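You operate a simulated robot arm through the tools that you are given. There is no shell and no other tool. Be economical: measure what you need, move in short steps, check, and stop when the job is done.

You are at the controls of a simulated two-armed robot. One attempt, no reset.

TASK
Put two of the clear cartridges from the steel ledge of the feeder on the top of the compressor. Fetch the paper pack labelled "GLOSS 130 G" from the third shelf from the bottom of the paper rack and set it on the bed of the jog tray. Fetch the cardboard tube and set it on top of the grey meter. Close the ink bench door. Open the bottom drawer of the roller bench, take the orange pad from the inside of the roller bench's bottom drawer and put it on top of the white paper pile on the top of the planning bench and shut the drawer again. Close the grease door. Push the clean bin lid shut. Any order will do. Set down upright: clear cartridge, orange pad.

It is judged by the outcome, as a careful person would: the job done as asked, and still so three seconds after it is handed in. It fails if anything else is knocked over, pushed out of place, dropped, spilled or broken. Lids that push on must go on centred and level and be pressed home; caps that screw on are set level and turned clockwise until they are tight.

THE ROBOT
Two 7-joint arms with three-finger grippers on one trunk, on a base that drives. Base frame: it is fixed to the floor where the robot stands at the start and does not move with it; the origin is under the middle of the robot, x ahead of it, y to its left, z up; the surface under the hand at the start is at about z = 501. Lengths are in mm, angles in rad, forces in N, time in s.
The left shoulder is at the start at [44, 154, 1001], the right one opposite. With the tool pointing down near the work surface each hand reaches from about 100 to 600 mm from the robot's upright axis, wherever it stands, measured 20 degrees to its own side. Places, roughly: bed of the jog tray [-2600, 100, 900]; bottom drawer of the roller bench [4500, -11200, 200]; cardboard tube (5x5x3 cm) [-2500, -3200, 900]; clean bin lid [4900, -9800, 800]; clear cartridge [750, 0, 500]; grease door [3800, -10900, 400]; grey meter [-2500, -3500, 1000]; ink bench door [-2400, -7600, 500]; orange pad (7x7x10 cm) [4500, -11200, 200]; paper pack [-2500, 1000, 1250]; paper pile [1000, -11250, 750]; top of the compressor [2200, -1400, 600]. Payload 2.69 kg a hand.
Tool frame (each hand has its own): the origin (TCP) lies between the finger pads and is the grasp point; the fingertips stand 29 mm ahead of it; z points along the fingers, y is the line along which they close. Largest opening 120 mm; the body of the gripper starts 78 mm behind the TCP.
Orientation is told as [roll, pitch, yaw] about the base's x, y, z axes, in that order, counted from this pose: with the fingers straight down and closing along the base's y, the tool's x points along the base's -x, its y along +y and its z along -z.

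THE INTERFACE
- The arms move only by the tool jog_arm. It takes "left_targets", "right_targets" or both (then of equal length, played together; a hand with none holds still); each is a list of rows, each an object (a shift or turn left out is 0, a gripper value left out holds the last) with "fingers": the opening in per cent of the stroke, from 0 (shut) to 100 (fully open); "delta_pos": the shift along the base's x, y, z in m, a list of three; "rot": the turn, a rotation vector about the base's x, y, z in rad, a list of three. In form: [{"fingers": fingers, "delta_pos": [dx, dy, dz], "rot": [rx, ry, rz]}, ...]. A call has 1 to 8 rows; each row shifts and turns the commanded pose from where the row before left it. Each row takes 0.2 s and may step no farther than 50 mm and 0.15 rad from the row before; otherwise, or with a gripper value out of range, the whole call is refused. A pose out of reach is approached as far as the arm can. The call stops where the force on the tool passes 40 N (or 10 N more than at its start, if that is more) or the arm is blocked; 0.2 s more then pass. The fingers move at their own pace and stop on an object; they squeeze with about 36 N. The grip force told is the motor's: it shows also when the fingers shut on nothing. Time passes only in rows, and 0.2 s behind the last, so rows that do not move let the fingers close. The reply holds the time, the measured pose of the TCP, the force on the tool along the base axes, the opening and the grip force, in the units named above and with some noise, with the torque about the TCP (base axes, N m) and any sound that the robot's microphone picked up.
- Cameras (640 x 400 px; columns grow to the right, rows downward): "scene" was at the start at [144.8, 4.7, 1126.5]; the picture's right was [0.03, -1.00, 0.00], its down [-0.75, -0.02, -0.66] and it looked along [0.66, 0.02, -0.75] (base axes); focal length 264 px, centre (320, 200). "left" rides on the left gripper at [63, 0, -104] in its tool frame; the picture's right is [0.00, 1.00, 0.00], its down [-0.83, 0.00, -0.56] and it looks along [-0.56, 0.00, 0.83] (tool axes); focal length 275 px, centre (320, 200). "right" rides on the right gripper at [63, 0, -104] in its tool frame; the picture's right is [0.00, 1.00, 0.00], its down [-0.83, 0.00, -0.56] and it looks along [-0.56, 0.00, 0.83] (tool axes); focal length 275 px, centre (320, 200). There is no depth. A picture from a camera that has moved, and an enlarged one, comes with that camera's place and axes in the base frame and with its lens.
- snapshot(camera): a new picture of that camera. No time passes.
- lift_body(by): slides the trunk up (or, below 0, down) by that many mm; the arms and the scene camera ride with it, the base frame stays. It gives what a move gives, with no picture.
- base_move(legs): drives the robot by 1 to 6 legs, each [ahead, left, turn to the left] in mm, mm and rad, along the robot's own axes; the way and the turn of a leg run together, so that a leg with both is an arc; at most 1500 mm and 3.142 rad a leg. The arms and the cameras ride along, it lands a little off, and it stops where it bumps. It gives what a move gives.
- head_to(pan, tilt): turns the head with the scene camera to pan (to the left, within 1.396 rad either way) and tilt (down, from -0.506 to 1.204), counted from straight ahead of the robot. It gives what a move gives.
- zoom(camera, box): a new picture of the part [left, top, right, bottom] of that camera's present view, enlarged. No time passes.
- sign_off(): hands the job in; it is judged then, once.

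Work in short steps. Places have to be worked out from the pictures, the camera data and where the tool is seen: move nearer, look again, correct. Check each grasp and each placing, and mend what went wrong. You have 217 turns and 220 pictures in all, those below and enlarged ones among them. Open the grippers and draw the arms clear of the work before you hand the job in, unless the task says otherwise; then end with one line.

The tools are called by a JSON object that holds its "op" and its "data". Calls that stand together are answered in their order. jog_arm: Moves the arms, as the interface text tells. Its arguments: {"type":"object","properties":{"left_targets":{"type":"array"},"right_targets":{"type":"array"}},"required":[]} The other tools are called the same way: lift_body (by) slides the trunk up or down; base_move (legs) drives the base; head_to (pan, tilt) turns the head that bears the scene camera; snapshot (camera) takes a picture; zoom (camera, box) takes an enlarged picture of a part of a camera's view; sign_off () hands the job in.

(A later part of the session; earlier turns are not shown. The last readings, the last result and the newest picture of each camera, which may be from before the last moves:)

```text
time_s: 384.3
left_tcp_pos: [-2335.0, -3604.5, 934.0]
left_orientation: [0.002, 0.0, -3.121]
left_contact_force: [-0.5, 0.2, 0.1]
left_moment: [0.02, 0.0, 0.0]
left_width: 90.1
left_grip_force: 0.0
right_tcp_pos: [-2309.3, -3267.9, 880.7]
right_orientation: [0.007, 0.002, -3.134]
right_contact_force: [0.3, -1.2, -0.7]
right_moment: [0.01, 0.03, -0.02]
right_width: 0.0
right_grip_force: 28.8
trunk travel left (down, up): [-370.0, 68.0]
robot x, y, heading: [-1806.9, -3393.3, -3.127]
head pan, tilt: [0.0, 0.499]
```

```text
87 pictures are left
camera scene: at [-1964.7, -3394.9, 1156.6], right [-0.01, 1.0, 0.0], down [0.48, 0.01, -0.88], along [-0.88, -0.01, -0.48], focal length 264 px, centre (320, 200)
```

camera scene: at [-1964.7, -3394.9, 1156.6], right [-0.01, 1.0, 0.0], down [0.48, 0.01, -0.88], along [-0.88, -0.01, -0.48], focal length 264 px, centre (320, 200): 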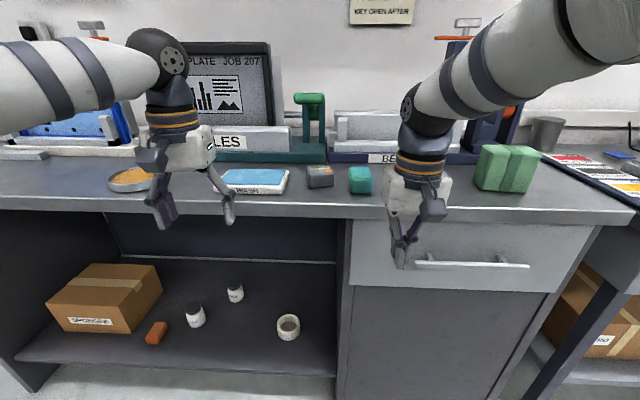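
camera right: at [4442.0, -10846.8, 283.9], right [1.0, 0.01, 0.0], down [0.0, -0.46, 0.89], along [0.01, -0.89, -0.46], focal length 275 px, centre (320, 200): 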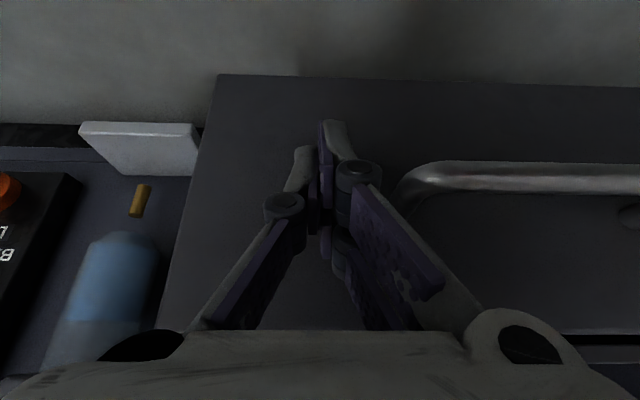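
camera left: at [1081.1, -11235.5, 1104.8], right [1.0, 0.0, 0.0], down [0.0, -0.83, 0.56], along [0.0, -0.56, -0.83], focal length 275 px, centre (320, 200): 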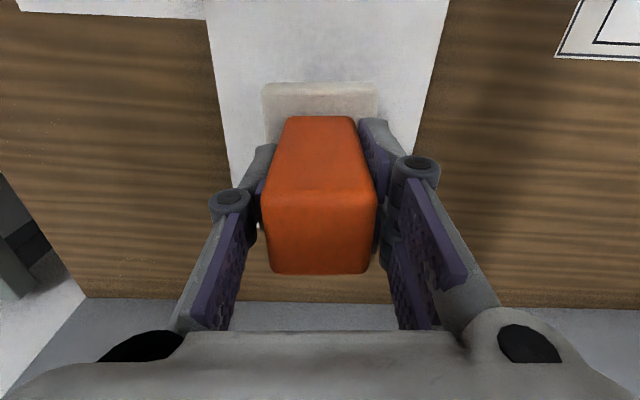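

{"op": "zoom", "data": {"camera": "scene", "box": [90, 80, 350, 240]}}

{"op": "zoom", "data": {"camera": "scene", "box": [320, 80, 640, 280]}}

```text
2.46 times, centred on (220, 160) of scene
camera zoom: at [-1964.7, -3394.9, 1156.6], right [-0.01, 1.0, 0.0], down [0.48, 0.01, -0.88], along [-0.88, -0.01, -0.48], focal length 650 px, centre (566, 298)
```

zoom: 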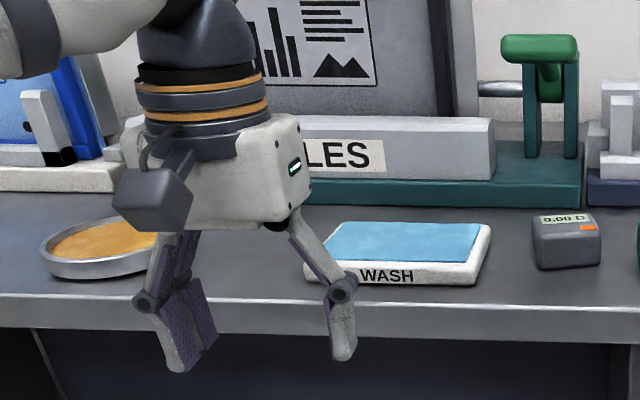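

```text
2.00 times, centred on (480, 180) of scene
camera zoom: at [-1964.7, -3394.9, 1156.6], right [-0.01, 1.0, 0.0], down [0.48, 0.01, -0.88], along [-0.88, -0.01, -0.48], focal length 528 px, centre (0, 240)
```

zoom: 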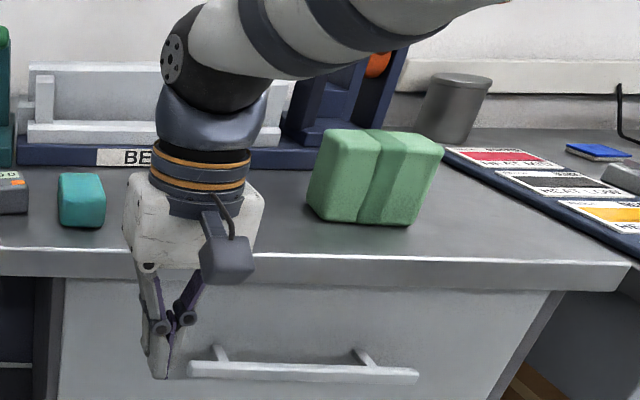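

The grey meter (densitometer) is at ≈(-2552,-3401). The tube is probably hidden behind my right hand; I move it aside.

{"op": "jog_arm", "data": {"right_targets": [{"delta_pos": [0.03, 0.035, 0]}, {"delta_pos": [0.03, 0.035, 0]}, {"delta_pos": [0, 0.045, 0]}, {"delta_pos": [0, 0.045, 0]}]}}

{"op": "zoom", "data": {"camera": "scene", "box": [280, 100, 500, 260]}}

```text
time_s: 385.3
left_tcp_pos: [-2334.6, -3604.9, 934.2]
left_orientation: [0.005, 0.0, -3.12]
left_contact_force: [-0.2, -0.3, -0.6]
left_moment: [-0.02, -0.01, 0.07]
left_width: 89.9
left_grip_force: 0.0
right_tcp_pos: [-2249.2, -3105.3, 882.2]
right_orientation: [0.008, 0.003, -3.133]
right_contact_force: [-0.5, 0.2, 0.0]
right_moment: [-0.02, 0.0, 0.03]
right_width: 0.0
right_grip_force: 28.5
trunk travel left (down, up): [-370.0, 68.0]
robot x, y, heading: [-1802.3, -3399.1, -3.129]
head pan, tilt: [0.0, 0.499]
```

```text
2.50 times, centred on (390, 180) of scene
camera zoom: at [-1964.6, -3394.0, 1156.6], right [-0.01, 1.0, 0.0], down [0.48, 0.01, -0.88], along [-0.88, -0.01, -0.48], focal length 660 px, centre (145, 250)
```

zoom: 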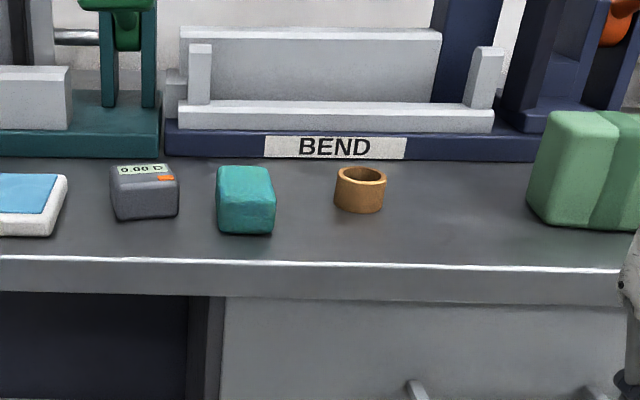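

Tube found (brown ring). I raise and open the right hand and position in front of it for a right-camera look.

{"op": "jog_arm", "data": {"right_targets": [{"delta_pos": [0, -0.03, 0.04], "fingers": 80}, {"delta_pos": [0, -0.03, 0.04]}, {"delta_pos": [0, -0.03, 0.04]}, {"delta_pos": [-0.045, 0, 0]}, {"delta_pos": [-0.045, 0, 0]}]}}

{"op": "snapshot", "data": {"camera": "right"}}

{"op": "snapshot", "data": {"camera": "scene"}}

```text
time_s: 386.5
left_tcp_pos: [-2335.0, -3604.8, 933.5]
left_orientation: [0.003, 0.002, -3.12]
left_contact_force: [0.4, 0.3, -0.3]
left_moment: [-0.01, -0.02, 0.01]
left_width: 90.0
left_grip_force: 0.0
right_tcp_pos: [-2342.0, -3197.1, 998.8]
right_orientation: [0.007, 0.004, -3.133]
right_contact_force: [0.1, 0.4, 0.4]
right_moment: [-0.01, 0.04, 0.01]
right_width: 96.0
right_grip_force: 0.1
trunk travel left (down, up): [-370.0, 68.0]
robot x, y, heading: [-1808.6, -3394.6, -3.129]
head pan, tilt: [0.0, 0.499]
```

```text
83 pictures are left
camera right: at [-2279.1, -3196.5, 1104.5], right [0.01, -1.0, 0.01], down [-0.83, -0.01, 0.55], along [-0.55, -0.01, -0.83], focal length 275 px, centre (320, 200)
```

right: 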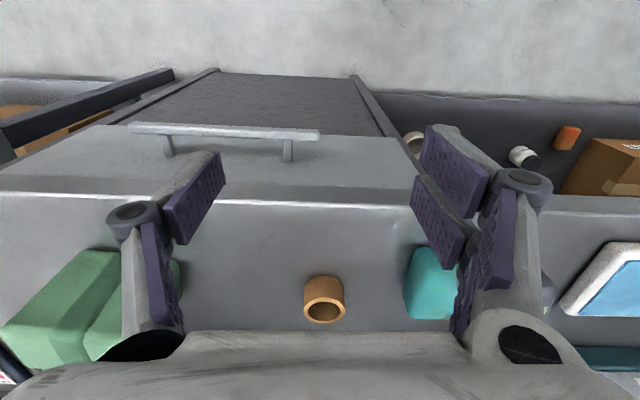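

```text
82 pictures are left
camera scene: at [-1965.4, -3395.2, 1156.4], right [-0.01, 1.0, 0.0], down [0.48, 0.01, -0.88], along [-0.88, -0.01, -0.48], focal length 264 px, centre (320, 200)
```

scene: 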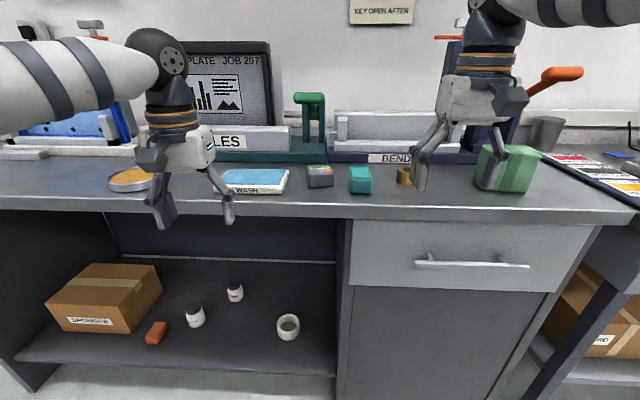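

Tube top is at (-2525,-3205,931), bench z≈900; meter ≈(-2520,-3395), top ≈930. I raise the left hand clear, then drive forward 165 mm.

{"op": "jog_arm", "data": {"left_targets": [{"delta_pos": [0.02, 0, 0.045]}, {"delta_pos": [0.02, 0, 0.045]}, {"delta_pos": [0.02, 0, 0.04]}], "right_targets": [{"fingers": 65, "delta_pos": [0, -0.003, 0.01]}, {"delta_pos": [0, -0.003, 0.01]}, {"delta_pos": [0, -0.002, 0.01]}]}}

{"op": "base_move", "data": {"legs": [[170, 0, -0.014]]}}

{"op": "snapshot", "data": {"camera": "right"}}

{"op": "snapshot", "data": {"camera": "scene"}}

```text
time_s: 387.3
left_tcp_pos: [-2275.2, -3606.0, 1064.5]
left_orientation: [0.001, -0.001, -3.12]
left_contact_force: [0.2, -0.4, 0.2]
left_moment: [0.01, 0.01, 0.02]
left_width: 90.0
left_grip_force: 0.0
right_tcp_pos: [-2337.8, -3206.0, 1032.2]
right_orientation: [0.005, 0.003, -3.132]
right_contact_force: [0.5, 0.0, 0.2]
right_moment: [0.0, 0.06, 0.03]
right_width: 78.0
right_grip_force: 0.0
trunk travel left (down, up): [-370.0, 68.0]
robot x, y, heading: [-1804.3, -3395.3, -3.124]
head pan, tilt: [0.0, 0.499]
```

```text
time_s: 388.8
left_tcp_pos: [-2452.4, -3600.3, 1063.1]
left_orientation: [0.002, -0.001, -3.132]
left_contact_force: [0.5, 0.4, -0.8]
left_moment: [0.0, -0.03, -0.01]
left_width: 90.1
left_grip_force: 0.0
right_tcp_pos: [-2510.7, -3200.3, 1030.8]
right_orientation: [0.007, 0.003, 3.136]
right_contact_force: [0.1, 0.3, 0.9]
right_moment: [-0.02, -0.01, 0.0]
right_width: 77.8
right_grip_force: 0.1
trunk travel left (down, up): [-370.0, 68.0]
robot x, y, heading: [-1981.3, -3393.9, -3.142]
head pan, tilt: [0.0, 0.499]
```

```text
81 pictures are left
camera right: at [-2448.7, -3200.2, 1135.3], right [0.0, -1.0, 0.01], down [-0.83, 0.0, 0.55], along [-0.55, -0.01, -0.83], focal length 275 px, centre (320, 200)
```

right: 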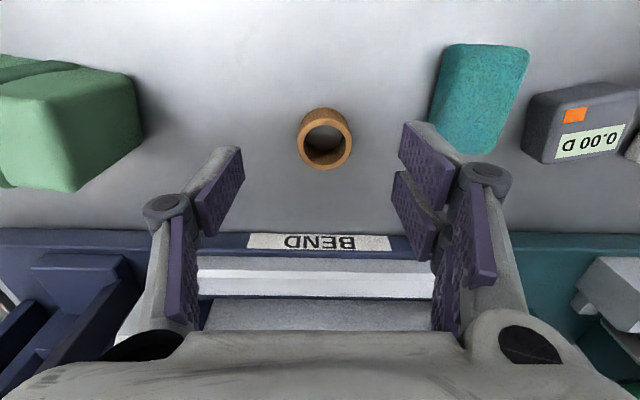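

```text
80 pictures are left
camera scene: at [-2138.4, -3394.1, 1156.4], right [0.0, 1.0, 0.0], down [0.48, 0.0, -0.88], along [-0.88, 0.0, -0.48], focal length 264 px, centre (320, 200)
```

scene: 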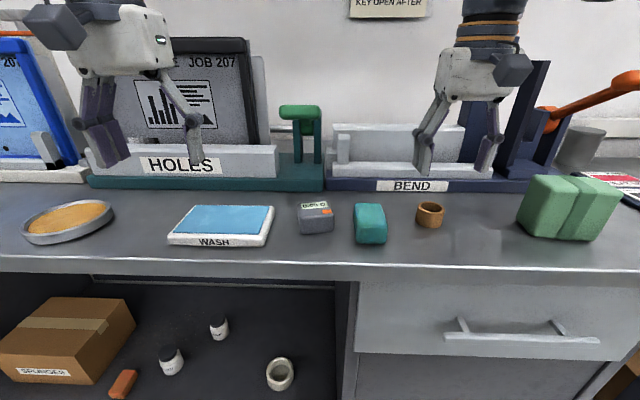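

I align over the tube and descend to z≈938, then close gently.

{"op": "jog_arm", "data": {"right_targets": [{"delta_pos": [-0.017, -0.006, -0.03]}, {"delta_pos": [0, 0, -0.035]}, {"delta_pos": [0, 0, -0.02]}, {"delta_pos": [0, 0, -0.008]}]}}

{"op": "snapshot", "data": {"camera": "right"}}

```text
time_s: 389.8
left_tcp_pos: [-2450.0, -3602.6, 1063.6]
left_orientation: [0.002, -0.001, -3.134]
left_contact_force: [-0.1, 0.7, 0.3]
left_moment: [0.01, -0.01, 0.02]
left_width: 89.9
left_grip_force: 0.0
right_tcp_pos: [-2526.4, -3204.9, 934.5]
right_orientation: [0.008, 0.002, 3.136]
right_contact_force: [-0.1, -0.7, 0.4]
right_moment: [0.0, -0.01, 0.0]
right_width: 78.0
right_grip_force: 0.1
trunk travel left (down, up): [-370.0, 68.0]
robot x, y, heading: [-1980.1, -3394.3, -3.139]
head pan, tilt: [0.0, 0.499]
```

```text
79 pictures are left
camera right: at [-2464.0, -3205.3, 1041.4], right [0.0, -1.0, 0.01], down [-0.83, 0.0, 0.55], along [-0.55, -0.01, -0.83], focal length 275 px, centre (320, 200)
```

right: 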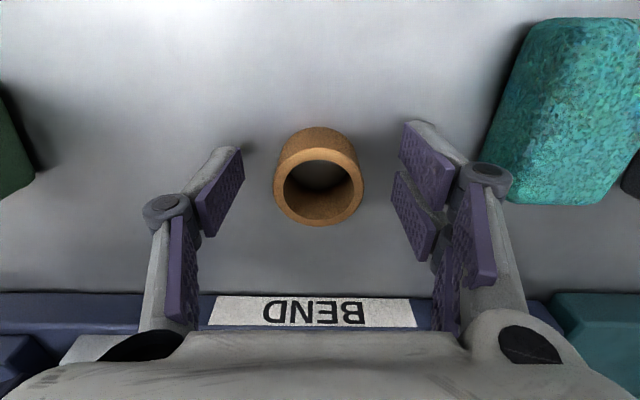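

Good. I close on the tube and lift.

{"op": "jog_arm", "data": {"right_targets": [{"delta_pos": [-0.004, 0, 0], "fingers": 45}, {"fingers": 30}, {"fingers": 22}, {"fingers": 22}, {"delta_pos": [0, 0, 0.02]}, {"delta_pos": [0, 0, 0.04]}]}}

{"op": "snapshot", "data": {"camera": "right"}}

```text
time_s: 391.2
left_tcp_pos: [-2452.1, -3602.0, 1063.6]
left_orientation: [0.002, 0.001, -3.133]
left_contact_force: [-0.7, -0.2, 1.0]
left_moment: [0.02, 0.0, 0.0]
left_width: 89.9
left_grip_force: 0.0
right_tcp_pos: [-2528.4, -3207.1, 997.6]
right_orientation: [0.006, 0.006, 3.137]
right_contact_force: [0.1, 0.2, -0.3]
right_moment: [0.01, 0.03, -0.02]
right_width: 41.6
right_grip_force: 35.8
trunk travel left (down, up): [-370.0, 68.0]
robot x, y, heading: [-1978.7, -3396.5, -3.145]
head pan, tilt: [0.0, 0.499]
```

```text
78 pictures are left
camera right: at [-2466.9, -3206.4, 1101.7], right [0.0, -1.0, 0.01], down [-0.83, 0.0, 0.55], along [-0.55, -0.01, -0.83], focal length 275 px, centre (320, 200)
```

right: 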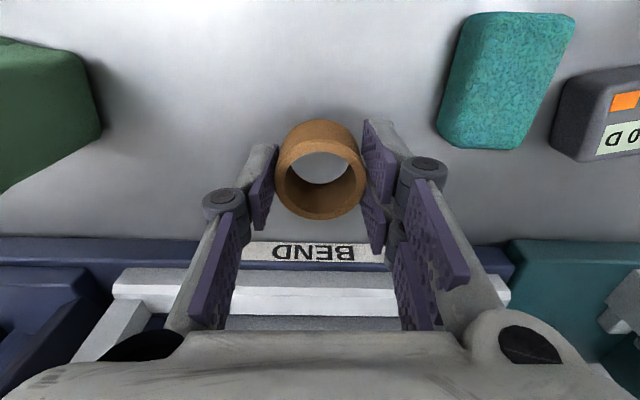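

Tube held. I raise it above the teal block and move over the meter: base 120 mm left, arm the rest.

{"op": "jog_arm", "data": {"right_targets": [{"delta_pos": [0, 0, 0.04]}, {"delta_pos": [0.01, 0, 0.01]}]}}

{"op": "base_move", "data": {"legs": [[0, 130, 0]]}}

{"op": "snapshot", "data": {"camera": "right"}}

{"op": "snapshot", "data": {"camera": "scene"}}

```text
time_s: 391.8
left_tcp_pos: [-2450.7, -3600.5, 1064.0]
left_orientation: [0.001, 0.0, -3.132]
left_contact_force: [-0.4, -0.6, 0.5]
left_moment: [0.02, -0.03, 0.0]
left_width: 90.0
left_grip_force: 0.1
right_tcp_pos: [-2524.8, -3205.8, 1034.3]
right_orientation: [0.008, 0.007, 3.136]
right_contact_force: [0.1, -0.2, 1.1]
right_moment: [0.01, 0.0, -0.03]
right_width: 41.7
right_grip_force: 35.8
right hand out of reach, approached as far as the arm can: row 1, 2
trunk travel left (down, up): [-370.0, 68.0]
robot x, y, heading: [-1979.3, -3393.6, -3.142]
head pan, tilt: [0.0, 0.499]
```

```text
time_s: 393.4
left_tcp_pos: [-2451.9, -3733.0, 1062.5]
left_orientation: [0.002, 0.0, -3.132]
left_contact_force: [0.6, 0.1, -0.3]
left_moment: [0.01, -0.03, 0.02]
left_width: 90.1
left_grip_force: 0.0
right_tcp_pos: [-2523.9, -3336.5, 1035.5]
right_orientation: [0.007, 0.005, 3.136]
right_contact_force: [0.4, -0.7, -0.7]
right_moment: [0.02, -0.01, -0.02]
right_width: 41.7
right_grip_force: 35.9
trunk travel left (down, up): [-370.0, 68.0]
robot x, y, heading: [-1973.1, -3526.0, -3.145]
head pan, tilt: [0.0, 0.499]
```

```text
77 pictures are left
camera right: at [-2462.1, -3337.0, 1139.6], right [0.0, -1.0, 0.01], down [-0.83, 0.0, 0.55], along [-0.55, -0.01, -0.83], focal length 275 px, centre (320, 200)
```

right: 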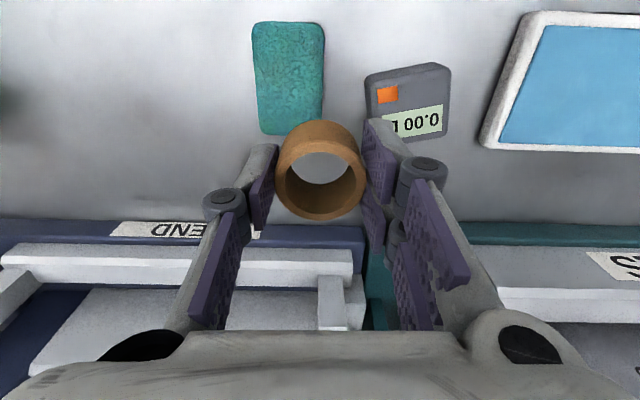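

```text
76 pictures are left
camera scene: at [-2137.5, -3524.9, 1156.5], right [0.0, 1.0, 0.0], down [0.48, 0.0, -0.88], along [-0.88, 0.0, -0.48], focal length 264 px, centre (320, 200)
```

scene: 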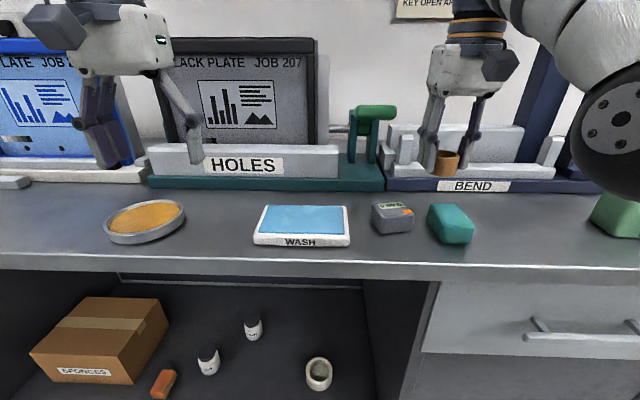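

{"op": "zoom", "data": {"camera": "scene", "box": [350, 180, 450, 250]}}

{"op": "zoom", "data": {"camera": "right", "box": [320, 40, 480, 160]}}

```text
5.71 times, centred on (400, 215) of scene
camera zoom: at [-2137.5, -3524.9, 1156.5], right [0.0, 1.0, 0.0], down [0.48, 0.0, -0.88], along [-0.88, 0.0, -0.48], focal length 1509 px, centre (-137, 114)
```

zoom: 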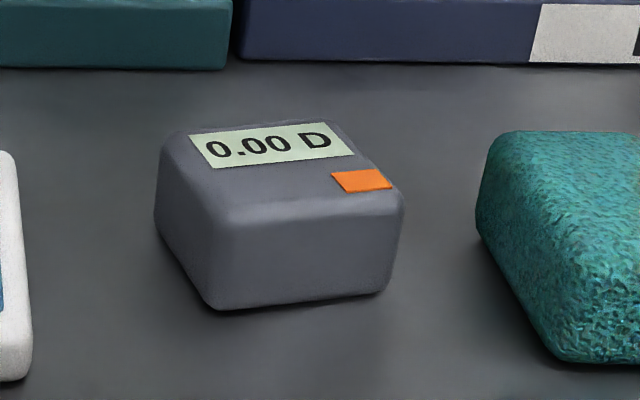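

```text
3.33 times, centred on (400, 100) of right
camera zoom: at [-2462.1, -3337.0, 1139.6], right [0.0, -1.0, 0.01], down [-0.83, 0.0, 0.55], along [-0.55, -0.01, -0.83], focal length 918 px, centre (53, 533)
```

zoom: 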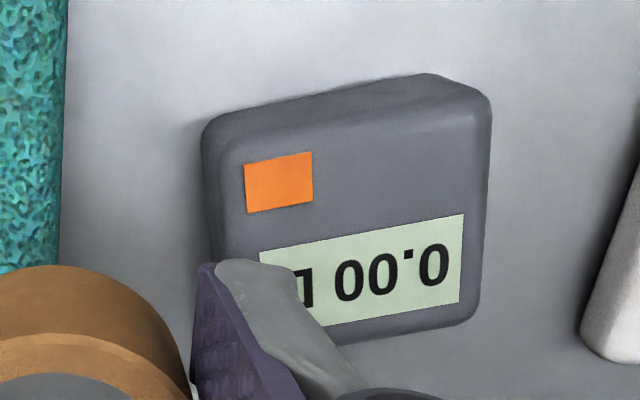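

Meter top centre at ≈(-2514,-3404,938), flat. I align the tube over it and lower to just above.

{"op": "jog_arm", "data": {"right_targets": [{"delta_pos": [0.01, -0.034, 0]}, {"delta_pos": [0, -0.033, 0]}, {"delta_pos": [0, 0, -0.03]}, {"delta_pos": [0, 0, -0.018]}]}}

{"op": "snapshot", "data": {"camera": "right"}}

{"op": "zoom", "data": {"camera": "scene", "box": [340, 140, 460, 250]}}

```text
time_s: 394.4
left_tcp_pos: [-2451.3, -3732.0, 1064.0]
left_orientation: [0.001, -0.001, -3.135]
left_contact_force: [0.3, -0.5, 0.2]
left_moment: [-0.02, -0.03, -0.03]
left_width: 90.2
left_grip_force: 0.1
right_tcp_pos: [-2515.4, -3406.5, 986.8]
right_orientation: [0.008, 0.004, 3.137]
right_contact_force: [-0.8, -0.6, 0.2]
right_moment: [0.0, -0.02, 0.02]
right_width: 41.3
right_grip_force: 36.2
trunk travel left (down, up): [-370.0, 68.0]
robot x, y, heading: [-1977.8, -3526.4, -3.142]
head pan, tilt: [0.0, 0.499]
```

```text
73 pictures are left
camera right: at [-2452.9, -3405.3, 1090.8], right [0.0, -1.0, 0.01], down [-0.83, 0.0, 0.55], along [-0.55, -0.01, -0.83], focal length 275 px, centre (320, 200)
```

right: 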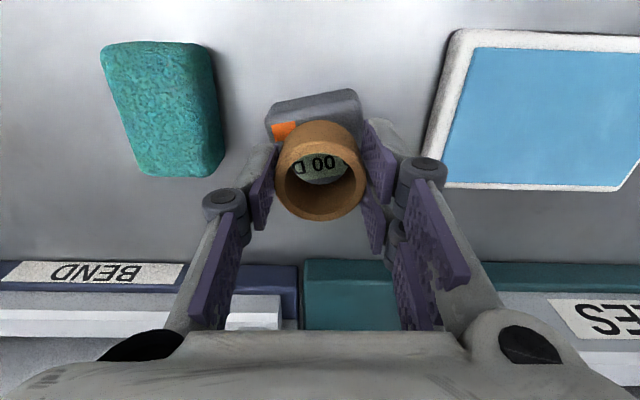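

```text
3.64 times, centred on (400, 195) of scene
camera zoom: at [-2137.7, -3524.6, 1156.5], right [0.0, 1.0, 0.0], down [0.48, 0.0, -0.88], along [-0.88, 0.0, -0.48], focal length 960 px, centre (29, 218)
```

zoom: 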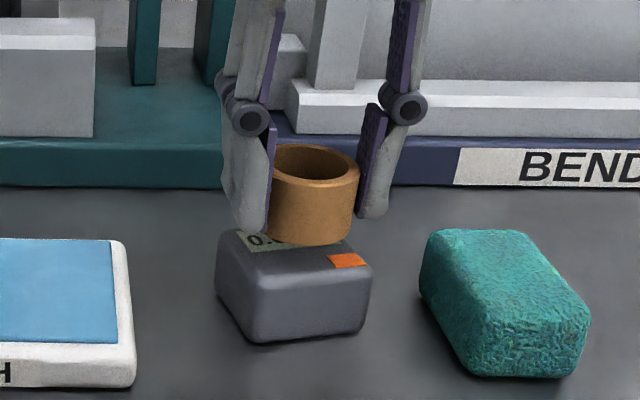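

Well centred; I nudge 4 mm in −y and descend in 3 mm steps.

{"op": "jog_arm", "data": {"right_targets": [{"delta_pos": [0, -0.004, -0.004]}, {"delta_pos": [0, 0, -0.003]}, {"delta_pos": [0, 0, -0.003]}, {"delta_pos": [0, 0, -0.002]}, {"delta_pos": [0, 0, -0.002]}]}}

{"op": "zoom", "data": {"camera": "scene", "box": [340, 140, 460, 250]}}

```text
time_s: 395.6
left_tcp_pos: [-2449.9, -3732.7, 1064.1]
left_orientation: [0.003, 0.0, -3.132]
left_contact_force: [0.1, -0.2, -0.5]
left_moment: [-0.04, -0.01, 0.02]
left_width: 90.4
left_grip_force: 0.1
right_tcp_pos: [-2513.8, -3408.2, 974.6]
right_orientation: [0.006, 0.004, 3.137]
right_contact_force: [-0.2, -0.1, 0.2]
right_moment: [0.02, 0.02, -0.02]
right_width: 41.3
right_grip_force: 36.1
trunk travel left (down, up): [-370.0, 68.0]
robot x, y, heading: [-1977.4, -3524.0, -3.135]
head pan, tilt: [0.0, 0.499]
```

```text
3.64 times, centred on (400, 195) of scene
camera zoom: at [-2137.5, -3524.5, 1156.5], right [0.0, 1.0, 0.0], down [0.48, 0.0, -0.88], along [-0.88, 0.0, -0.48], focal length 960 px, centre (29, 218)
```

zoom: 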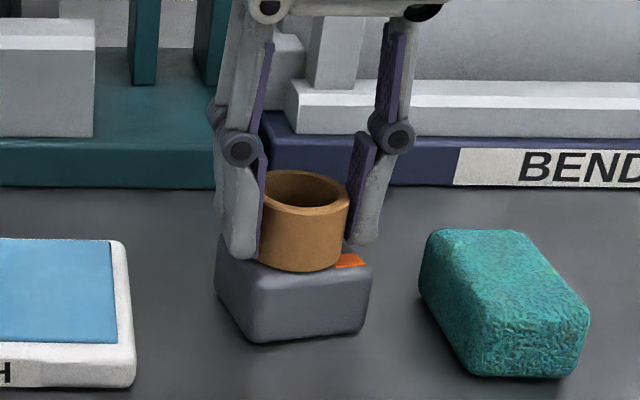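

{"op": "jog_arm", "data": {"right_targets": [{"delta_pos": [0, 0, -0.002]}, {"delta_pos": [0, 0, -0.002]}, {"delta_pos": [0, 0, -0.001]}]}}

```text
time_s: 396.4
left_tcp_pos: [-2448.9, -3731.7, 1065.5]
left_orientation: [0.002, 0.0, -3.133]
left_contact_force: [-0.5, -0.1, -0.6]
left_moment: [-0.02, -0.01, 0.0]
left_width: 89.7
left_grip_force: 0.0
right_tcp_pos: [-2514.4, -3407.6, 971.3]
right_orientation: [0.008, -0.007, 3.137]
right_contact_force: [-3.3, 2.6, 29.8]
right_moment: [0.17, 0.17, 0.16]
right_width: 42.1
right_grip_force: 36.5
trunk travel left (down, up): [-370.0, 68.0]
robot x, y, heading: [-1978.0, -3520.9, -3.14]
head pan, tilt: [0.0, 0.499]
```

Contact as predicted. I ease up 2 mm, open slowly and lift.

{"op": "jog_arm", "data": {"right_targets": [{"delta_pos": [0, 0, 0.002]}, {"fingers": 42}, {"fingers": 50}, {"fingers": 58}, {"delta_pos": [0, 0, 0.015]}, {"delta_pos": [0, 0, 0.03]}, {"delta_pos": [0.02, 0, 0.03]}]}}

{"op": "zoom", "data": {"camera": "scene", "box": [340, 140, 460, 250]}}

```text
time_s: 398.0
left_tcp_pos: [-2449.1, -3731.2, 1063.1]
left_orientation: [0.0, -0.002, -3.133]
left_contact_force: [0.3, 0.0, 0.3]
left_moment: [0.01, 0.04, 0.03]
left_width: 89.8
left_grip_force: 0.0
right_tcp_pos: [-2493.0, -3407.7, 1044.2]
right_orientation: [0.006, 0.003, 3.138]
right_contact_force: [0.5, 0.2, 0.1]
right_moment: [0.02, 0.01, 0.02]
right_width: 69.8
right_grip_force: 0.0
trunk travel left (down, up): [-370.0, 68.0]
robot x, y, heading: [-1977.9, -3524.7, -3.14]
head pan, tilt: [0.0, 0.499]
```

```text
3.64 times, centred on (400, 195) of scene
camera zoom: at [-2136.5, -3524.6, 1156.8], right [0.0, 1.0, 0.0], down [0.48, 0.0, -0.88], along [-0.88, 0.0, -0.48], focal length 960 px, centre (29, 218)
```

zoom: 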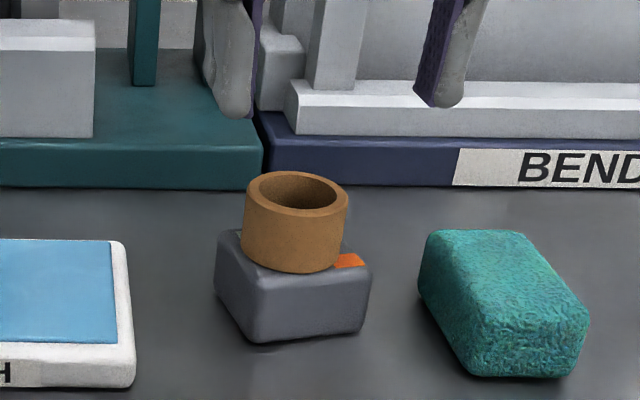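

Tube sits on the meter. I back out, turn to +y and look ahead.

{"op": "jog_arm", "data": {"right_targets": [{"delta_pos": [0, 0.04, 0]}, {"delta_pos": [0, 0.045, 0]}, {"delta_pos": [0, 0.045, 0], "fingers": 100}]}}

{"op": "base_move", "data": {"legs": [[-270, 0, 0], [0, 0, -1.57]]}}

{"op": "head_to", "data": {"pan": 0.1, "tilt": 0.25}}

{"op": "snapshot", "data": {"camera": "scene"}}

```text
time_s: 398.8
left_tcp_pos: [-2450.9, -3732.4, 1064.4]
left_orientation: [0.003, 0.001, -3.134]
left_contact_force: [1.1, 0.2, -0.3]
left_moment: [0.03, 0.04, 0.02]
left_width: 90.2
left_grip_force: 0.0
right_tcp_pos: [-2493.8, -3276.2, 1044.7]
right_orientation: [0.007, 0.004, 3.138]
right_contact_force: [0.8, 0.2, 0.8]
right_moment: [-0.04, 0.01, -0.02]
right_width: 119.8
right_grip_force: 0.2
trunk travel left (down, up): [-370.0, 68.0]
robot x, y, heading: [-1977.7, -3527.3, -3.146]
head pan, tilt: [0.0, 0.499]
```

```text
time_s: 404.6
left_tcp_pos: [-1916.8, -3055.1, 1063.6]
left_orientation: [0.002, 0.0, 1.582]
left_contact_force: [-0.3, -0.1, 0.3]
left_moment: [0.0, -0.02, -0.01]
left_width: 90.0
left_grip_force: 0.0
right_tcp_pos: [-1463.7, -3012.9, 1044.5]
right_orientation: [0.008, 0.005, 1.57]
right_contact_force: [-0.5, 0.3, 0.2]
right_moment: [0.0, 0.0, 0.05]
right_width: 119.9
right_grip_force: 0.0
trunk travel left (down, up): [-370.0, 68.0]
robot x, y, heading: [-1711.1, -3526.1, 1.571]
head pan, tilt: [0.0, 0.499]
```

```text
time_s: 405.3
left_tcp_pos: [-1916.1, -3056.2, 1062.9]
left_orientation: [0.002, 0.0, 1.581]
left_contact_force: [1.0, -1.1, -0.1]
left_moment: [0.0, 0.04, -0.03]
left_width: 90.1
left_grip_force: 0.0
right_tcp_pos: [-1463.5, -3012.8, 1044.4]
right_orientation: [0.005, 0.003, 1.568]
right_contact_force: [0.8, -0.2, -0.1]
right_moment: [0.04, 0.01, 0.0]
right_width: 119.9
right_grip_force: 0.0
trunk travel left (down, up): [-370.0, 68.0]
robot x, y, heading: [-1714.8, -3529.7, 1.573]
head pan, tilt: [0.099, 0.25]
```

```text
69 pictures are left
camera scene: at [-1721.5, -3364.2, 1179.6], right [0.99, 0.1, 0.0], down [0.03, -0.25, -0.97], along [-0.1, 0.96, -0.25], focal length 264 px, centre (320, 200)
```

scene: 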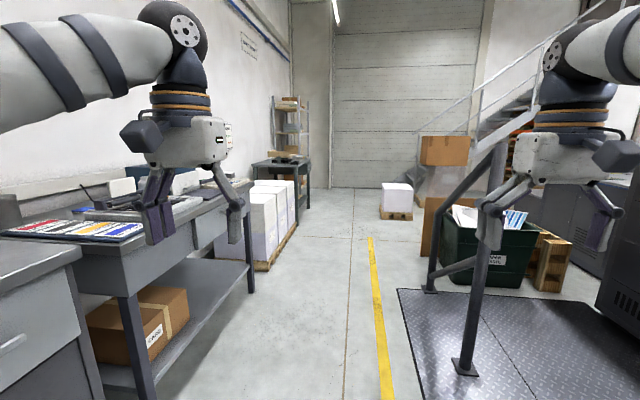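

The way is clear. I drive ~3.2 m ahead to near the jog tray, then look left.

{"op": "base_move", "data": {"legs": [[1200, 60, 0], [1200, 0, 0], [900, 0, 0]]}}

{"op": "head_to", "data": {"pan": 0.7, "tilt": 0.3}}

{"op": "snapshot", "data": {"camera": "scene"}}

```text
time_s: 421.4
left_tcp_pos: [-2010.5, 247.1, 1063.1]
left_orientation: [0.001, 0.001, 1.57]
left_contact_force: [0.3, -0.3, 0.7]
left_moment: [-0.04, 0.02, -0.02]
left_width: 90.4
left_grip_force: 0.0
right_tcp_pos: [-1555.8, 284.4, 1044.4]
right_orientation: [0.005, 0.001, 1.558]
right_contact_force: [-0.7, -0.1, -0.6]
right_moment: [0.01, -0.03, 0.01]
right_width: 120.2
right_grip_force: 0.1
trunk travel left (down, up): [-370.0, 68.0]
robot x, y, heading: [-1810.5, -228.8, 1.562]
head pan, tilt: [0.099, 0.25]
```

```text
time_s: 422.4
left_tcp_pos: [-2010.2, 246.6, 1063.7]
left_orientation: [0.0, 0.001, 1.572]
left_contact_force: [-0.3, -0.1, 0.0]
left_moment: [0.0, -0.01, -0.01]
left_width: 90.0
left_grip_force: 0.0
right_tcp_pos: [-1555.2, 284.4, 1045.9]
right_orientation: [0.007, 0.003, 1.558]
right_contact_force: [0.6, -0.2, -0.1]
right_moment: [-0.01, -0.01, -0.03]
right_width: 120.0
right_grip_force: 0.0
trunk travel left (down, up): [-370.0, 68.0]
robot x, y, heading: [-1808.7, -230.3, 1.559]
head pan, tilt: [0.7, 0.3]
```

```text
68 pictures are left
camera scene: at [-1868.7, -85.9, 1175.0], right [0.77, 0.64, 0.0], down [0.19, -0.23, -0.96], along [-0.61, 0.74, -0.3], focal length 264 px, centre (320, 200)
```

scene: 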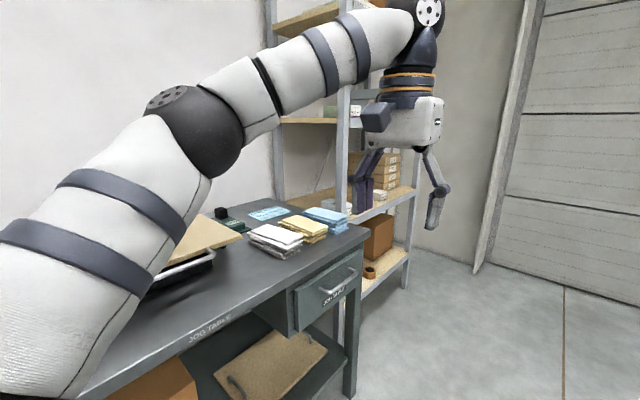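

I go on to y≈1000, keeping right, and turn left to face the rack.

{"op": "base_move", "data": {"legs": [[1200, -120, 0], [0, 0, 1.58]]}}

{"op": "head_to", "data": {"pan": 0.0, "tilt": 0.2}}

{"op": "snapshot", "data": {"camera": "scene"}}

```text
time_s: 432.5
left_tcp_pos: [-2150.6, 766.6, 1063.3]
left_orientation: [0.003, 0.002, -3.118]
left_contact_force: [-0.2, -0.3, -0.5]
left_moment: [-0.02, -0.02, 0.01]
left_width: 90.1
left_grip_force: 0.0
right_tcp_pos: [-2200.4, 1219.5, 1044.0]
right_orientation: [0.007, 0.004, -3.129]
right_contact_force: [-0.3, 0.0, 0.0]
right_moment: [0.03, -0.01, 0.03]
right_width: 120.0
right_grip_force: 0.1
trunk travel left (down, up): [-370.0, 68.0]
robot x, y, heading: [-1681.7, 981.9, -3.128]
head pan, tilt: [0.7, 0.3]
```

```text
time_s: 433.5
left_tcp_pos: [-2149.0, 767.7, 1063.3]
left_orientation: [0.002, -0.001, -3.117]
left_contact_force: [-0.8, 0.5, 0.2]
left_moment: [-0.01, -0.02, 0.01]
left_width: 90.0
left_grip_force: 0.1
right_tcp_pos: [-2199.2, 1220.2, 1045.1]
right_orientation: [0.006, 0.003, -3.128]
right_contact_force: [0.4, -0.9, 0.4]
right_moment: [-0.03, -0.02, 0.01]
right_width: 120.1
right_grip_force: 0.1
trunk travel left (down, up): [-370.0, 68.0]
robot x, y, heading: [-1678.2, 977.3, -3.128]
head pan, tilt: [0.0, 0.201]
```

```text
67 pictures are left
camera scene: at [-1842.1, 978.7, 1184.2], right [-0.02, 1.0, 0.0], down [0.2, 0.0, -0.98], along [-0.98, -0.02, -0.2], focal length 264 px, centre (320, 200)
```

scene: 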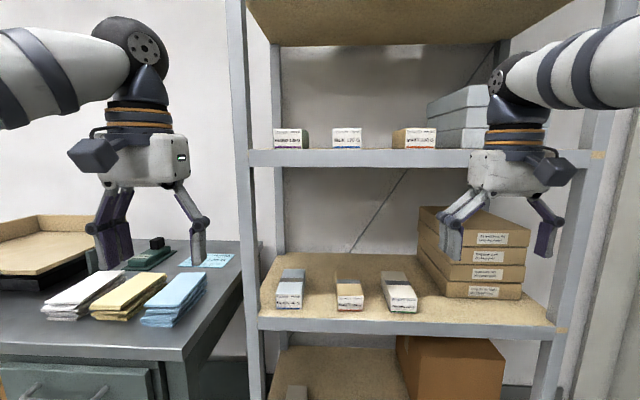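

The third shelf from the bottom is the one at row ~155 with three small packs. I zoom to read labels.

{"op": "zoom", "data": {"camera": "scene", "box": [250, 100, 470, 180]}}

{"op": "zoom", "data": {"camera": "scene", "box": [250, 250, 450, 330]}}

```text
2.91 times, centred on (360, 140) of scene
camera zoom: at [-1842.1, 978.7, 1184.2], right [-0.02, 1.0, 0.0], down [0.2, 0.0, -0.98], along [-0.98, -0.02, -0.2], focal length 768 px, centre (204, 374)
```

zoom: 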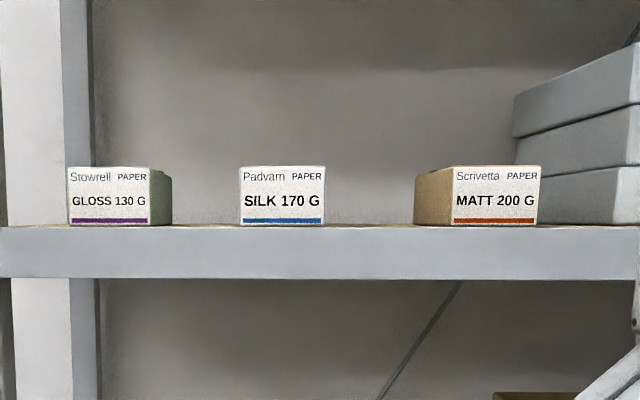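

```text
3.20 times, centred on (350, 290) of scene
camera zoom: at [-1842.1, 978.7, 1184.2], right [-0.02, 1.0, 0.0], down [0.2, 0.0, -0.98], along [-0.98, -0.02, -0.2], focal length 845 px, centre (224, -88)
```

zoom: 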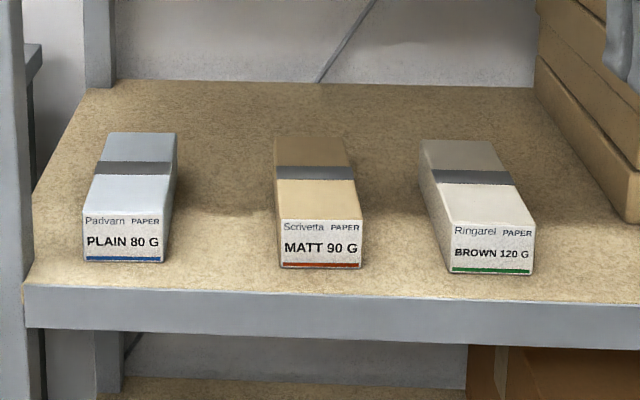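

"GLOSS 130 G" is the left pack on that shelf. I raise the trunk, shift right to line up the left hand, and tilt it 45° forward.

{"op": "base_move", "data": {"legs": [[0, -150, -0.013]]}}

{"op": "lift_body", "data": {"by": 68}}

{"op": "jog_arm", "data": {"left_targets": [{"rot": [0, 0.14, 0], "delta_pos": [0, 0, 0.02], "fingers": 100}, {"rot": [0, 0.14, 0], "delta_pos": [0, 0, 0.02]}, {"rot": [0, 0.14, 0], "delta_pos": [0, 0, 0.02]}, {"rot": [0, 0.14, 0], "delta_pos": [0, 0, 0.02]}, {"rot": [0, 0.14, 0], "delta_pos": [0, 0, 0.02]}, {"rot": [0, 0.085, 0], "delta_pos": [0, 0, 0.02]}]}}

{"op": "snapshot", "data": {"camera": "left"}}

{"op": "snapshot", "data": {"camera": "scene"}}

```text
time_s: 435.3
left_tcp_pos: [-2154.3, 922.7, 1063.8]
left_orientation: [0.002, -0.001, -3.126]
left_contact_force: [-0.8, 0.5, -1.0]
left_moment: [-0.01, 0.0, -0.01]
left_width: 89.9
left_grip_force: 0.0
right_tcp_pos: [-2199.8, 1376.0, 1043.5]
right_orientation: [0.005, 0.005, 3.142]
right_contact_force: [0.0, 0.0, 0.7]
right_moment: [-0.04, 0.03, 0.02]
right_width: 119.7
right_grip_force: 0.1
trunk travel left (down, up): [-370.0, 68.0]
robot x, y, heading: [-1683.4, 1130.5, -3.137]
head pan, tilt: [0.0, 0.201]
```

```text
time_s: 436.4
left_tcp_pos: [-2154.9, 922.0, 1131.5]
left_orientation: [0.002, 0.002, -3.13]
left_contact_force: [-0.4, -0.4, -0.6]
left_moment: [-0.01, -0.02, -0.01]
left_width: 89.7
left_grip_force: 0.0
right_tcp_pos: [-2181.6, 1376.5, 1148.3]
right_orientation: [0.008, -0.07, -3.141]
right_contact_force: [-0.7, -0.4, -0.5]
right_moment: [0.01, -0.05, 0.0]
right_width: 120.1
right_grip_force: 0.0
trunk travel left (down, up): [-438.0, 0.0]
robot x, y, heading: [-1681.2, 1128.0, -3.132]
head pan, tilt: [0.0, 0.201]
```

```text
time_s: 437.8
left_tcp_pos: [-2153.7, 921.6, 1251.9]
left_orientation: [-0.01, -0.787, -3.121]
left_contact_force: [0.7, 0.9, -0.8]
left_moment: [0.01, 0.01, -0.01]
left_width: 119.8
left_grip_force: 0.0
right_tcp_pos: [-2181.1, 1376.2, 1149.1]
right_orientation: [0.007, -0.072, 3.142]
right_contact_force: [-0.7, -0.4, 0.3]
right_moment: [0.03, 0.04, 0.03]
right_width: 120.1
right_grip_force: 0.1
trunk travel left (down, up): [-438.0, 0.0]
robot x, y, heading: [-1678.6, 1131.6, -3.134]
head pan, tilt: [0.0, 0.201]
```

```text
64 pictures are left
camera left: at [-2034.9, 921.7, 1281.6], right [0.01, -1.0, -0.01], down [-0.19, -0.01, 0.98], along [-0.98, -0.01, -0.19], focal length 275 px, centre (320, 200)
```

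left: 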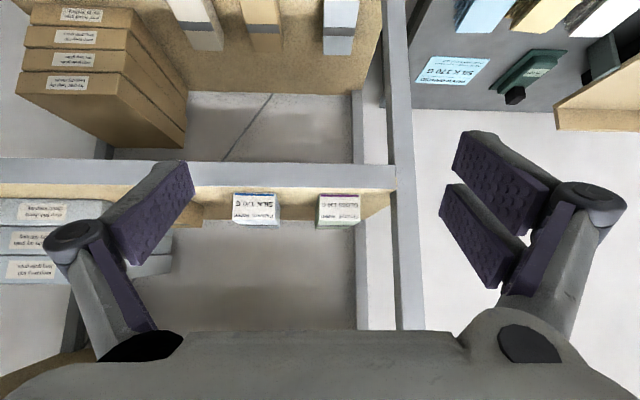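

```text
63 pictures are left
camera scene: at [-1778.4, 1131.4, 1261.6], right [-0.01, 1.0, 0.0], down [0.2, 0.0, -0.98], along [-0.98, -0.01, -0.2], focal length 264 px, centre (320, 200)
```

scene: 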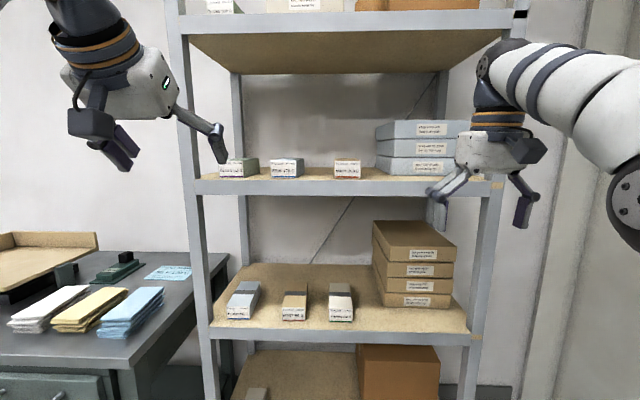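

Triangulated: pack front at x≈-2491, y≈887, z≈1203 (≈67 wide, top≈1226, shelf≈1180). I retract the right hand, narrow the left fingers, align and drive closer.

{"op": "jog_arm", "data": {"right_targets": [{"delta_pos": [0.04, 0, -0.02]}, {"delta_pos": [0.04, 0, -0.03]}, {"delta_pos": [0.04, 0, -0.03]}], "left_targets": [{"delta_pos": [0, -0.012, -0.01], "fingers": 75}, {"delta_pos": [0, -0.012, -0.01]}, {"delta_pos": [0, -0.007, -0.008]}]}}

{"op": "base_move", "data": {"legs": [[250, 0, -0.008]]}}

{"op": "snapshot", "data": {"camera": "left"}}

{"op": "snapshot", "data": {"camera": "scene"}}

```text
time_s: 438.6
left_tcp_pos: [-2153.0, 887.7, 1223.1]
left_orientation: [-0.014, -0.785, -3.121]
left_contact_force: [0.9, 0.6, -0.2]
left_moment: [0.01, 0.0, -0.05]
left_width: 90.2
left_grip_force: 0.0
right_tcp_pos: [-2059.9, 1376.0, 1069.1]
right_orientation: [0.006, -0.078, -3.14]
right_contact_force: [0.5, -1.7, 0.5]
right_moment: [0.01, 0.04, -0.01]
right_width: 119.7
right_grip_force: 0.0
trunk travel left (down, up): [-438.0, 0.0]
robot x, y, heading: [-1684.5, 1127.8, -3.132]
head pan, tilt: [0.0, 0.201]
```

```text
time_s: 440.4
left_tcp_pos: [-2398.6, 891.3, 1223.4]
left_orientation: [-0.011, -0.787, -3.126]
left_contact_force: [-0.4, 0.0, -1.4]
left_moment: [0.0, 0.01, -0.02]
left_width: 89.9
left_grip_force: 0.0
right_tcp_pos: [-2304.2, 1376.5, 1067.7]
right_orientation: [0.01, -0.07, 3.139]
right_contact_force: [0.4, -0.3, -0.2]
right_moment: [-0.01, -0.04, -0.01]
right_width: 120.3
right_grip_force: 0.1
trunk travel left (down, up): [-438.0, 0.0]
robot x, y, heading: [-1928.7, 1127.6, -3.14]
head pan, tilt: [0.0, 0.201]
```

```text
62 pictures are left
camera left: at [-2280.9, 890.4, 1254.2], right [0.0, -1.0, 0.0], down [-0.2, -0.01, 0.98], along [-0.98, 0.0, -0.2], focal length 275 px, centre (320, 200)
```

left: 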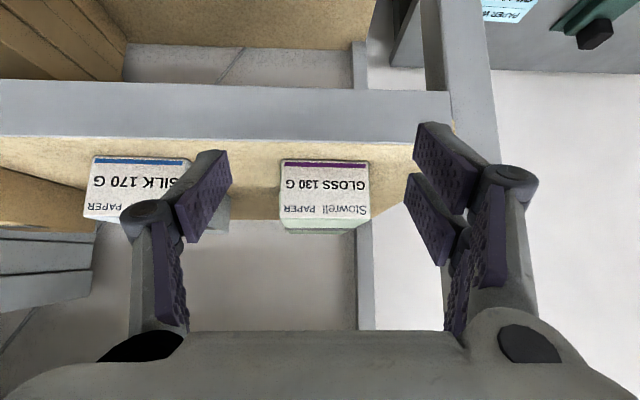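

```text
61 pictures are left
camera scene: at [-2023.0, 1130.5, 1261.5], right [0.0, 1.0, 0.0], down [0.2, 0.0, -0.98], along [-0.98, 0.0, -0.2], focal length 264 px, centre (320, 200)
```

scene: 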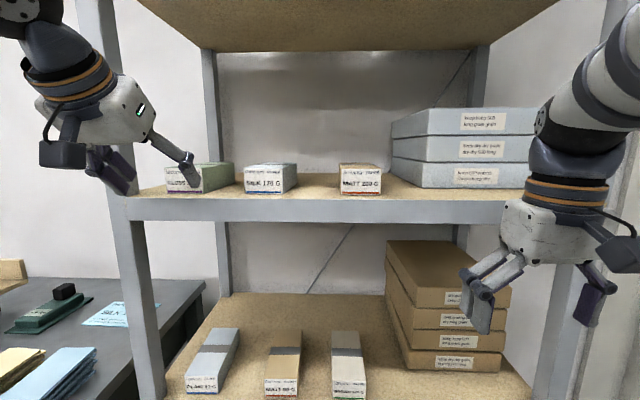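

Measured: pack y 850–921, z 1180–1228. I centre the hand at y≈886, pull the right hand back a little, and advance 105 mm.

{"op": "jog_arm", "data": {"left_targets": [{"delta_pos": [0, -0.005, 0]}, {"delta_pos": [0, 0, 0]}], "right_targets": [{"delta_pos": [0.03, 0, -0.02]}, {"delta_pos": [0.03, 0, -0.02]}]}}

{"op": "base_move", "data": {"legs": [[80, 0, 0]]}}

{"op": "snapshot", "data": {"camera": "left"}}

```text
time_s: 441.0
left_tcp_pos: [-2399.1, 885.7, 1224.5]
left_orientation: [-0.009, -0.786, -3.125]
left_contact_force: [0.1, 0.6, 1.2]
left_moment: [0.01, 0.0, 0.02]
left_width: 90.1
left_grip_force: 0.1
right_tcp_pos: [-2258.9, 1390.2, 1021.3]
right_orientation: [0.017, -0.07, 3.136]
right_contact_force: [0.6, -0.2, 0.5]
right_moment: [0.01, 0.0, 0.02]
right_width: 119.7
right_grip_force: 0.0
right hand out of reach, approached as far as the arm can: row 1, 2
trunk travel left (down, up): [-438.0, 0.0]
robot x, y, heading: [-1925.5, 1129.1, -3.138]
head pan, tilt: [0.0, 0.201]
```

```text
time_s: 442.1
left_tcp_pos: [-2481.1, 885.7, 1223.8]
left_orientation: [-0.011, -0.785, -3.127]
left_contact_force: [0.2, -0.3, -0.5]
left_moment: [0.03, -0.01, 0.0]
left_width: 89.8
left_grip_force: 0.0
right_tcp_pos: [-2341.7, 1390.3, 1022.0]
right_orientation: [0.017, -0.07, 3.135]
right_contact_force: [0.6, 0.3, 0.4]
right_moment: [0.0, 0.0, 0.04]
right_width: 119.7
right_grip_force: 0.0
trunk travel left (down, up): [-438.0, 0.0]
robot x, y, heading: [-2007.3, 1128.1, -3.14]
head pan, tilt: [0.0, 0.201]
```

```text
60 pictures are left
camera left: at [-2361.8, 885.3, 1254.5], right [0.0, -1.0, 0.0], down [-0.2, -0.01, 0.98], along [-0.98, 0.0, -0.2], focal length 275 px, centre (320, 200)
```

left: 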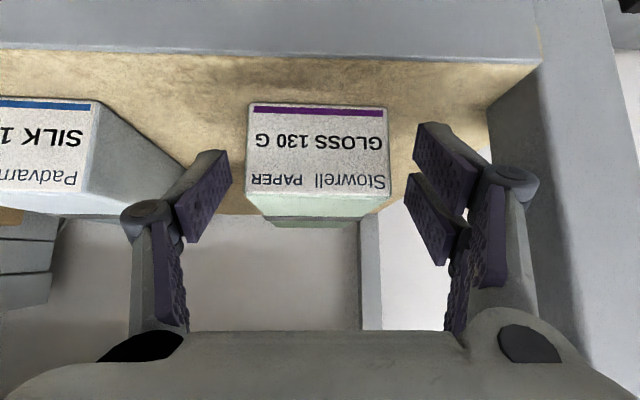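

Centred. I advance 55 mm further so the fingers flank the pack.

{"op": "base_move", "data": {"legs": [[57, 0, 0]]}}

{"op": "snapshot", "data": {"camera": "left"}}

{"op": "snapshot", "data": {"camera": "scene"}}

```text
time_s: 443.0
left_tcp_pos: [-2537.5, 885.5, 1224.5]
left_orientation: [-0.011, -0.784, -3.126]
left_contact_force: [-0.7, 0.0, -0.5]
left_moment: [-0.02, -0.02, -0.01]
left_width: 90.1
left_grip_force: 0.1
right_tcp_pos: [-2397.8, 1390.4, 1021.0]
right_orientation: [0.024, -0.069, 3.131]
right_contact_force: [-0.5, -0.6, -0.8]
right_moment: [0.0, -0.07, 0.0]
right_width: 120.0
right_grip_force: 0.1
trunk travel left (down, up): [-438.0, 0.0]
robot x, y, heading: [-2069.1, 1127.5, -3.14]
head pan, tilt: [0.0, 0.201]
```

```text
59 pictures are left
camera left: at [-2419.0, 885.0, 1254.3], right [0.0, -1.0, 0.0], down [-0.2, -0.01, 0.98], along [-0.98, 0.0, -0.2], focal length 275 px, centre (320, 200)
```

left: 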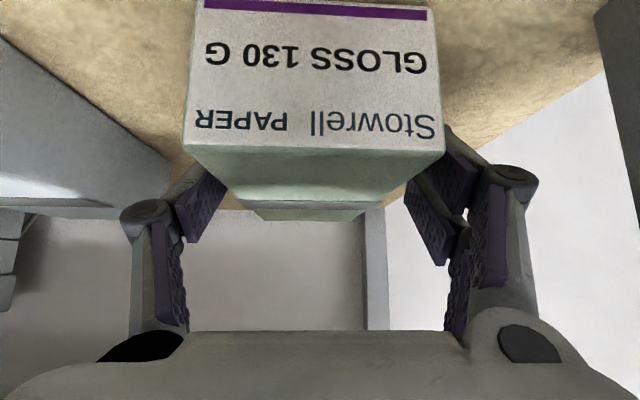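

```text
58 pictures are left
camera scene: at [-2159.8, 1115.7, 1262.6], right [-0.16, 0.99, 0.0], down [0.18, 0.03, -0.98], along [-0.97, -0.16, -0.19], focal length 264 px, centre (320, 200)
```

scene: 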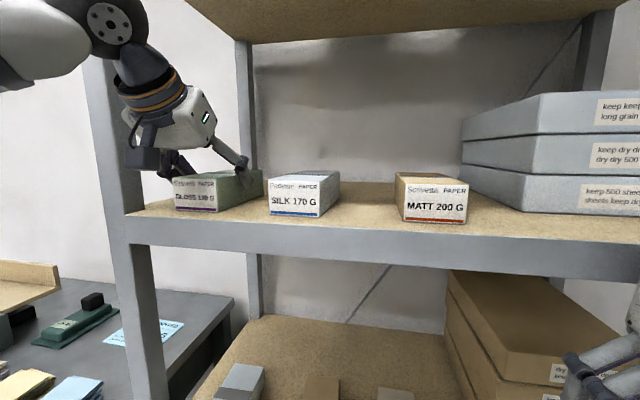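

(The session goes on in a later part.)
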